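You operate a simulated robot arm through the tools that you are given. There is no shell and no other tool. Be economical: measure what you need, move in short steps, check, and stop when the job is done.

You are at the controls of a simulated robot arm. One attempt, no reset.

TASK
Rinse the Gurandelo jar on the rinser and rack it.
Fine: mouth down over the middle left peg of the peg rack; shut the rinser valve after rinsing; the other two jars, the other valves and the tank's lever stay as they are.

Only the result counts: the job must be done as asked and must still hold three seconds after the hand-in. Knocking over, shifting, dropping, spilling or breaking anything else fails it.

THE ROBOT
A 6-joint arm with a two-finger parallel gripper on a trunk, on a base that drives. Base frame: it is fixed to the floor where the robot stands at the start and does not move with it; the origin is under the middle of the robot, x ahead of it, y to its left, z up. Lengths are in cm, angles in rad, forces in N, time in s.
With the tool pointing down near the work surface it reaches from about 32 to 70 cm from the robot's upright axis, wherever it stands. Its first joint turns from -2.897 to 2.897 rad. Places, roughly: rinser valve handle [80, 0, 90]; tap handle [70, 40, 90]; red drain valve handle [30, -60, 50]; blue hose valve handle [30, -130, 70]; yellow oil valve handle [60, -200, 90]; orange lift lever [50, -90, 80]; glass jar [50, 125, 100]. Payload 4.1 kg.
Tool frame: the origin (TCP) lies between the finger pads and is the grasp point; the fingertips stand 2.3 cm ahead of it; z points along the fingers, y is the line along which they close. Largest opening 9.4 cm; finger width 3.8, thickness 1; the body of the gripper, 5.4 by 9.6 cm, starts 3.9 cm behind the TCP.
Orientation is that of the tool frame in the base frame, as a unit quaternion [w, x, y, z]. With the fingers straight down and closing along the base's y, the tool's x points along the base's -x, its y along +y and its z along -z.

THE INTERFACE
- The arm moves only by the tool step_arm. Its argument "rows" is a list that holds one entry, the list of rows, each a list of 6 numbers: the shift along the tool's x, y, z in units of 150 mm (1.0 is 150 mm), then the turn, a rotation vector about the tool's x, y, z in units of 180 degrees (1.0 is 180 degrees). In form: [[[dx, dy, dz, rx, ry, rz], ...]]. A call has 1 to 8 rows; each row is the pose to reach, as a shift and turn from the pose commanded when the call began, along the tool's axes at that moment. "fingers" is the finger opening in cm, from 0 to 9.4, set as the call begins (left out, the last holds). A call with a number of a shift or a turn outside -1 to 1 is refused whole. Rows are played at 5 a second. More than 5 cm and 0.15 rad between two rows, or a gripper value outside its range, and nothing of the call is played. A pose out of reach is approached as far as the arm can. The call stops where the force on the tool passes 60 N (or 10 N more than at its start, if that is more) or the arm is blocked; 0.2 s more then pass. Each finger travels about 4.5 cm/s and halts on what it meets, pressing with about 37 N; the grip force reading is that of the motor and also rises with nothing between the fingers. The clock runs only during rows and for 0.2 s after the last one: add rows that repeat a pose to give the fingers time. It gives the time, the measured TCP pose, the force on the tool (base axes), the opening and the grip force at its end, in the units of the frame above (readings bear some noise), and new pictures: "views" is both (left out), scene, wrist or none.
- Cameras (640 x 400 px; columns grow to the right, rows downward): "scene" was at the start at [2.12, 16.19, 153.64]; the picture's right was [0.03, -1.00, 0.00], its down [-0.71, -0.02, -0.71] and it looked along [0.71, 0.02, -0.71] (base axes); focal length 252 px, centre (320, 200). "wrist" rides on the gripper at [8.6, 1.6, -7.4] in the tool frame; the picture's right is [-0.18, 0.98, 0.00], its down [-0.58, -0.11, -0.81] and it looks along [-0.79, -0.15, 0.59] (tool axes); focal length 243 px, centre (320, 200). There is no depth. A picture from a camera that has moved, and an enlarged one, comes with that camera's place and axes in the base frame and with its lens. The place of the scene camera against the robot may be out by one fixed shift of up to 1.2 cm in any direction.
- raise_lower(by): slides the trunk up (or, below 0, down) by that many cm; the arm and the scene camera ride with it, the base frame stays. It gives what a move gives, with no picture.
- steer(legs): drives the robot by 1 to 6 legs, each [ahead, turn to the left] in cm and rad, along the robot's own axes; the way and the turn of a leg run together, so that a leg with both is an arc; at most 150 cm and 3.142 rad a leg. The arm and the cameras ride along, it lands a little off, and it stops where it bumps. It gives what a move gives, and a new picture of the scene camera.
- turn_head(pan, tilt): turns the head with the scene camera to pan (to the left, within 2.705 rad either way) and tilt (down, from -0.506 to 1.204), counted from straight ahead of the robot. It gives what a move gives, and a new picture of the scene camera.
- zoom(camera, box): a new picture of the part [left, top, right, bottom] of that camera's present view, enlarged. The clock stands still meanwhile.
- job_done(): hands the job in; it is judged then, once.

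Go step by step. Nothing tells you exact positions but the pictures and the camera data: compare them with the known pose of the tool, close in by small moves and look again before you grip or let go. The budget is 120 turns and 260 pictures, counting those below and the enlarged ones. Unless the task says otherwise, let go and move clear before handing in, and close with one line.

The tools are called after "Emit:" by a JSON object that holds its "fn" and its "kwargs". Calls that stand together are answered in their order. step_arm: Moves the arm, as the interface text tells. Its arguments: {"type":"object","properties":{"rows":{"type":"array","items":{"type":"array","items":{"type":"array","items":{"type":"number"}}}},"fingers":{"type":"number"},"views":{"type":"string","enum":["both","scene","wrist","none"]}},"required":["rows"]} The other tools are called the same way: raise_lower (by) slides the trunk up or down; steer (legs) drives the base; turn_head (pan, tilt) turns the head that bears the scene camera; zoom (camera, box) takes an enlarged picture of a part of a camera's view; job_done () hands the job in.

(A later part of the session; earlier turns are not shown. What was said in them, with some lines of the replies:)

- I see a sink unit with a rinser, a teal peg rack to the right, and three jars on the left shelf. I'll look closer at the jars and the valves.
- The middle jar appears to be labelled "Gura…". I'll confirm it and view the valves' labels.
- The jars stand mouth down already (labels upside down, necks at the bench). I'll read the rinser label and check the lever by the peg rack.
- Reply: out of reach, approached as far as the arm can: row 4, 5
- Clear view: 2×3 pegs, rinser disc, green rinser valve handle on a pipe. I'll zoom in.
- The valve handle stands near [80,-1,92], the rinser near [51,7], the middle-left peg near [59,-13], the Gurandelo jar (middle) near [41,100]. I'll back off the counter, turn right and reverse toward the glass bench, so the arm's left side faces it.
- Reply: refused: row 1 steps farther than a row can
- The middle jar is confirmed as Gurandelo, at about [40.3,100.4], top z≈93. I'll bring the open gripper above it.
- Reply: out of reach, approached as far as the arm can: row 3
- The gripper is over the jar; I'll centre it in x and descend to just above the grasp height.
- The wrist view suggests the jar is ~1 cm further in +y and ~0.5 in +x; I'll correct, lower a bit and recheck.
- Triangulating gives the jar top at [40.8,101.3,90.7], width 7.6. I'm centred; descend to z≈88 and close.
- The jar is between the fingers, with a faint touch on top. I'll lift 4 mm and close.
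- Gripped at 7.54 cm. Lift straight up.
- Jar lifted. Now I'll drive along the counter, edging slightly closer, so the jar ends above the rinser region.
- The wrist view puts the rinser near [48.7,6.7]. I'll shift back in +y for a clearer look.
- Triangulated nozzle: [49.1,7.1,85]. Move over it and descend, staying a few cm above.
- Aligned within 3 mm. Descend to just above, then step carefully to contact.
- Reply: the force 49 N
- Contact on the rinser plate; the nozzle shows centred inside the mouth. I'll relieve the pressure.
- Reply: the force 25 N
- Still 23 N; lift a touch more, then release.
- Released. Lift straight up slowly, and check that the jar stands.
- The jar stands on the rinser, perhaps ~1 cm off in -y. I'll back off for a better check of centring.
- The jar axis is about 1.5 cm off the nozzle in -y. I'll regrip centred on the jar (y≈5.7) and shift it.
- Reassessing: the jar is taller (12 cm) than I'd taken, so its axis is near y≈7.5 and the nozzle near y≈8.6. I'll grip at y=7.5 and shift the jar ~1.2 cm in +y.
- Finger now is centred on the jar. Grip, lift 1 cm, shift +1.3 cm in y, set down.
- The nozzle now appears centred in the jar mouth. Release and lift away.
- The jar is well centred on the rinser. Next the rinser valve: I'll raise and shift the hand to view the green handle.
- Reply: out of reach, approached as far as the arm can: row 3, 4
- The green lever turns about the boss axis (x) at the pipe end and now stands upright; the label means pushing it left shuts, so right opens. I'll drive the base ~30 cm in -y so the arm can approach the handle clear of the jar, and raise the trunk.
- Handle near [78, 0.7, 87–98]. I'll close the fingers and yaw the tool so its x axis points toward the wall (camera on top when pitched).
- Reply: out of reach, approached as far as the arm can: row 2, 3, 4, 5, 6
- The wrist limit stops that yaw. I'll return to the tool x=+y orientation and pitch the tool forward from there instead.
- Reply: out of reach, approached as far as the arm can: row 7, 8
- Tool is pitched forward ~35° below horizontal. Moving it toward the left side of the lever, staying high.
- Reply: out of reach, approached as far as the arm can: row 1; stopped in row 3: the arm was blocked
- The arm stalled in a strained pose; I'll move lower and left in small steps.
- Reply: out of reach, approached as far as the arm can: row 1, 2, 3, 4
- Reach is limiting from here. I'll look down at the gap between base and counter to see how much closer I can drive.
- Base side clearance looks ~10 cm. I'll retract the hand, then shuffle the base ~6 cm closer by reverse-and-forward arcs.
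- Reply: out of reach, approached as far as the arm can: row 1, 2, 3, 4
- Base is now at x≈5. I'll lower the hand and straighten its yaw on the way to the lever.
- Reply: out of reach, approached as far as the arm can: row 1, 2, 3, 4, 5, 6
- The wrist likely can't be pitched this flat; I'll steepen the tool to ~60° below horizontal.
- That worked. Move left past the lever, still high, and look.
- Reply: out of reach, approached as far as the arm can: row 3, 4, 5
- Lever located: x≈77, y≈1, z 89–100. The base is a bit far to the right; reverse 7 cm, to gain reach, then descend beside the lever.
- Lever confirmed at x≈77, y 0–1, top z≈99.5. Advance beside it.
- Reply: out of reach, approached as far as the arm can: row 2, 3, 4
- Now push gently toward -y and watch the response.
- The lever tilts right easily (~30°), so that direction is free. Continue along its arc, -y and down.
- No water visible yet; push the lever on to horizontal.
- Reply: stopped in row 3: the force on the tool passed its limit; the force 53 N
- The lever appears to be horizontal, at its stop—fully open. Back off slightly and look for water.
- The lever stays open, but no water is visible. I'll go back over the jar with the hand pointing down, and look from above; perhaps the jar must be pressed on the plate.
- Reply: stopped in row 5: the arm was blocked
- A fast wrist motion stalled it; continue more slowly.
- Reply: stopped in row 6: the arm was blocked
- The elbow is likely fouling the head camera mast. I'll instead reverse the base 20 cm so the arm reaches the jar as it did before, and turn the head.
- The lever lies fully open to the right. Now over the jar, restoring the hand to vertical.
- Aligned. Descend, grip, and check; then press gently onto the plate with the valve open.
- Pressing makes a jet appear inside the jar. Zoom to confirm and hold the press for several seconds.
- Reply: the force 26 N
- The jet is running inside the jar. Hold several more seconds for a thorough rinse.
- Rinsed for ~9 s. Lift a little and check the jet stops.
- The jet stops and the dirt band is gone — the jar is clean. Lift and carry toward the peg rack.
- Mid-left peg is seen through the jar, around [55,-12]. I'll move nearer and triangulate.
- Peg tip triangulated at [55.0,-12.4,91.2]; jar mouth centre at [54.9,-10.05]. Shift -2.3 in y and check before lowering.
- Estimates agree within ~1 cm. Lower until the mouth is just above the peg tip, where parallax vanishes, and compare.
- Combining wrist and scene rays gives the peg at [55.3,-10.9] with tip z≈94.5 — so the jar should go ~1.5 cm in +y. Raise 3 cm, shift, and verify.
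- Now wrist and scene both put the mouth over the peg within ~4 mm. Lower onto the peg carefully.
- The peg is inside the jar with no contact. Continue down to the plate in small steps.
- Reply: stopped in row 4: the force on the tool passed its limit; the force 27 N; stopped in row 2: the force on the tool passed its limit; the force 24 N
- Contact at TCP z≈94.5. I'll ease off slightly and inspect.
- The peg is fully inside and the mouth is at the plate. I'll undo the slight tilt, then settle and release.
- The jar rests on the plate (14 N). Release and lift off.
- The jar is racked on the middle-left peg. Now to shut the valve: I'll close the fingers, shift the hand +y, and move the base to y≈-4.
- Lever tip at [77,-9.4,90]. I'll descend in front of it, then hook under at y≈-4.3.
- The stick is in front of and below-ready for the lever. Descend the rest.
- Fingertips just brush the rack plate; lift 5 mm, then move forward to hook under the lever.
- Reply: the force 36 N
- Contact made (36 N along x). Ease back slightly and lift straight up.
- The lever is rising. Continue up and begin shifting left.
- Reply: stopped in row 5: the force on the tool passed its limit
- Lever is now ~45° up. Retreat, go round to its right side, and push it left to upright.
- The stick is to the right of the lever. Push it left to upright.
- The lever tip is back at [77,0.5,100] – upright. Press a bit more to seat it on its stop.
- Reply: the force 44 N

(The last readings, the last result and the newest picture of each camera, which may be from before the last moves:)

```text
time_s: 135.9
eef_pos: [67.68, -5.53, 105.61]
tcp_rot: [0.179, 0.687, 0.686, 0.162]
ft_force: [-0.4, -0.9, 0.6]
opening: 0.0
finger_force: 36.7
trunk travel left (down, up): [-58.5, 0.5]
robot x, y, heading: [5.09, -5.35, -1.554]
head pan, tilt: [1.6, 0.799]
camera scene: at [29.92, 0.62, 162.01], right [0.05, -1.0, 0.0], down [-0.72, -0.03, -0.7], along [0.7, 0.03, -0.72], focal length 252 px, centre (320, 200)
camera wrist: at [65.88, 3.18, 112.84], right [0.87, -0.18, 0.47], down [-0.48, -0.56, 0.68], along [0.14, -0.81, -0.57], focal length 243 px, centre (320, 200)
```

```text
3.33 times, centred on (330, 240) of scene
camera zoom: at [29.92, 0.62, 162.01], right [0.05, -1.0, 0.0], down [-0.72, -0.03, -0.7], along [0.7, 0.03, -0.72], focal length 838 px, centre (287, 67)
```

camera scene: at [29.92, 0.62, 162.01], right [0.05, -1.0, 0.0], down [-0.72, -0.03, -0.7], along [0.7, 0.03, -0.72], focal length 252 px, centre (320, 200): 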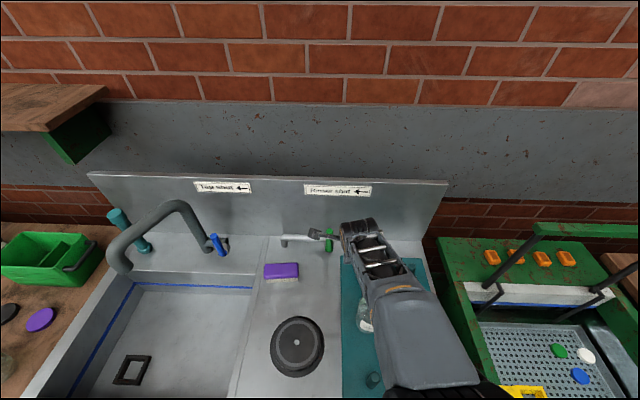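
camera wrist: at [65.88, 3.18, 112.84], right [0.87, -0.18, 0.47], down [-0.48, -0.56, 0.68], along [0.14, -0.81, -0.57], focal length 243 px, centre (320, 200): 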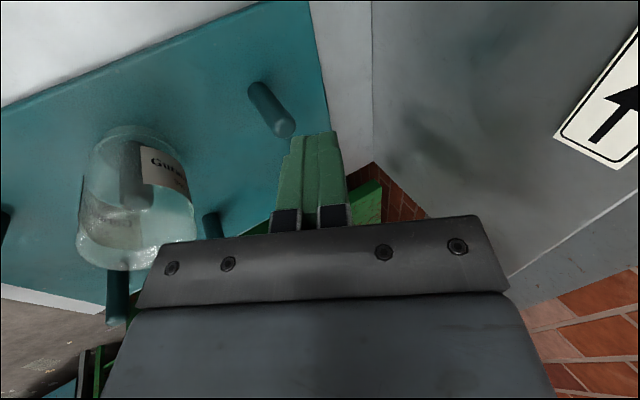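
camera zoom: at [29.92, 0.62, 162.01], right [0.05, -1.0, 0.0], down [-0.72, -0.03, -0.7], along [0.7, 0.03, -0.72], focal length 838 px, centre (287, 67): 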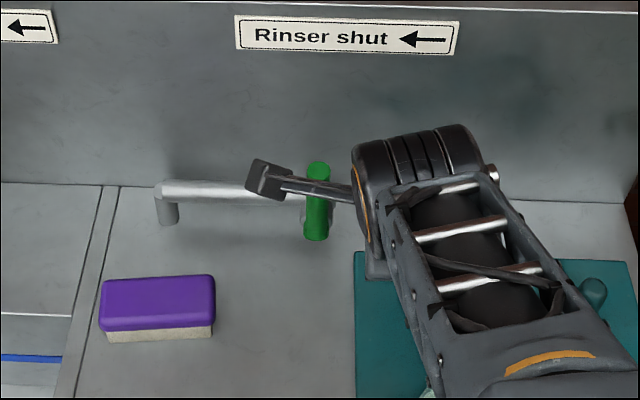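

The valve lever is upright against its stop – shut. Move the hand clear and make a final check.

Emit:
{"fn": "step_arm", "kwargs": {"rows": [[[0.2, 0, -0.2, 0, 0, 0], [0.4, 0, -0.4, 0, 0, 0], [0.6, 0, -0.6, 0, 0, 0], [0.8, 0, -0.7, 0, 0, 0]]], "views": "scene"}}

Emit:
{"fn": "zoom", "kwargs": {"camera": "scene", "box": [250, 200, 450, 390]}}

Emit:
{"fn": "turn_head", "kwargs": {"pan": 2.3, "tilt": 0.75}}

```text
time_s: 136.9
eef_pos: [64.22, 2.52, 114.44]
tcp_rot: [0.185, 0.712, 0.66, 0.153]
ft_force: [0.3, 0.4, -0.4]
opening: 0.0
finger_force: 37.3
trunk travel left (down, up): [-58.5, 0.5]
robot x, y, heading: [5.5, -5.19, -1.556]
head pan, tilt: [1.6, 0.799]
camera scene: at [29.95, 0.6, 162.02], right [0.05, -1.0, 0.0], down [-0.72, -0.03, -0.7], along [0.7, 0.03, -0.72], focal length 252 px, centre (320, 200)
```

scene: 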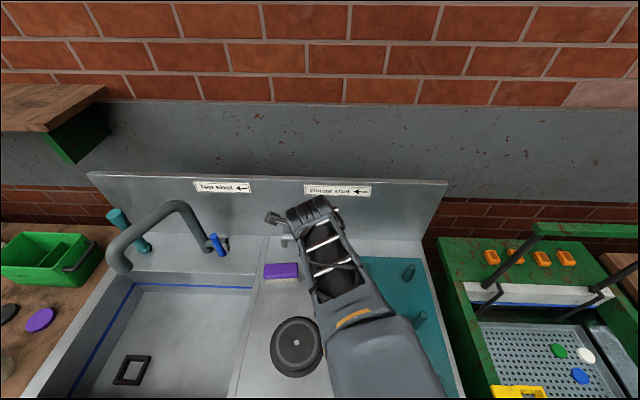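

```text
2.11 times, centred on (350, 295) of scene
camera zoom: at [29.95, 0.6, 162.02], right [0.05, -1.0, 0.0], down [-0.72, -0.03, -0.7], along [0.7, 0.03, -0.72], focal length 530 px, centre (257, 0)
```

zoom: 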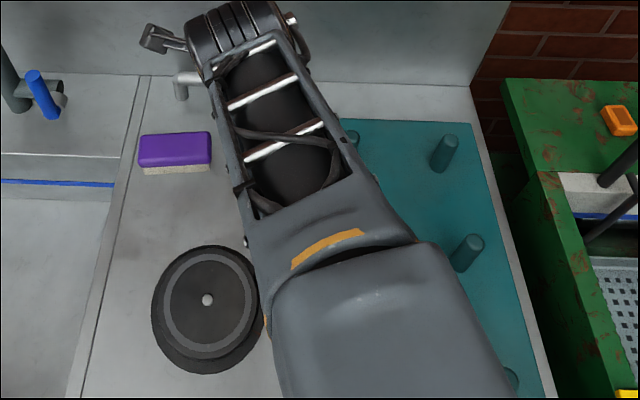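

```text
time_s: 138.0
eef_pos: [64.3, 2.76, 114.62]
tcp_rot: [0.185, 0.712, 0.66, 0.155]
ft_force: [-0.2, 0.5, -0.1]
opening: 0.01
finger_force: 36.8
trunk travel left (down, up): [-58.5, 0.5]
robot x, y, heading: [5.72, -5.21, -1.551]
head pan, tilt: [2.3, 0.75]
camera scene: at [28.03, 5.86, 162.41], right [0.68, -0.73, 0.0], down [-0.5, -0.46, -0.73], along [0.54, 0.5, -0.68], focal length 252 px, centre (320, 200)
```

scene: 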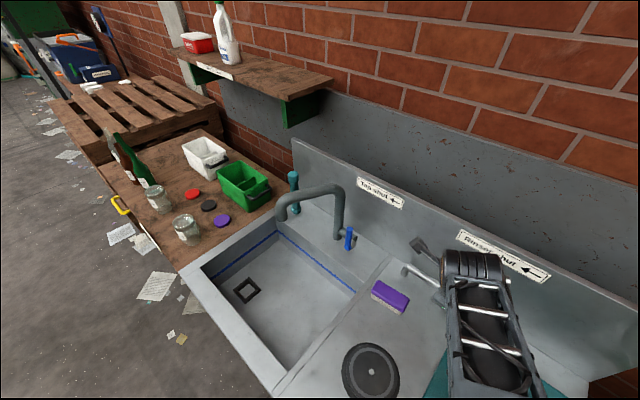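

Other jars untouched. One last look at the racked jar with the wrist camera.

Emit:
{"fn": "step_arm", "kwargs": {"rows": [[[0, 0, 0, 0, 0, 0], [0, 0, 0, 0, 0, 0]]], "views": "wrist"}}

```text
time_s: 138.6
eef_pos: [64.29, 2.64, 114.61]
tcp_rot: [0.186, 0.712, 0.66, 0.155]
ft_force: [-1.0, 0.9, -0.2]
opening: 0.01
finger_force: 36.9
trunk travel left (down, up): [-58.5, 0.5]
robot x, y, heading: [5.39, -5.26, -1.556]
head pan, tilt: [2.3, 0.75]
camera wrist: at [62.94, 11.57, 121.75], right [0.85, -0.24, 0.46], down [-0.52, -0.52, 0.68], along [0.08, -0.82, -0.57], focal length 243 px, centre (320, 200)
```

wrist: 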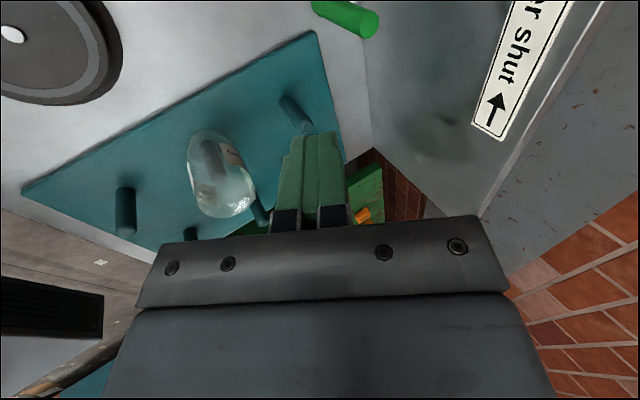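

The jar stands mouth down over the middle-left peg, the valve lever is upright (shut), and the hand is clear, so I'm handing in.

Emit:
{"fn": "job_done", "kwargs": {}}

```text
The job is handed in.
```

The Gurandelo jar is rinsed and stands mouth down over the middle left peg. The rinser valve is shut again, and I left the other two jars, the other valves and the tank's lever alone.
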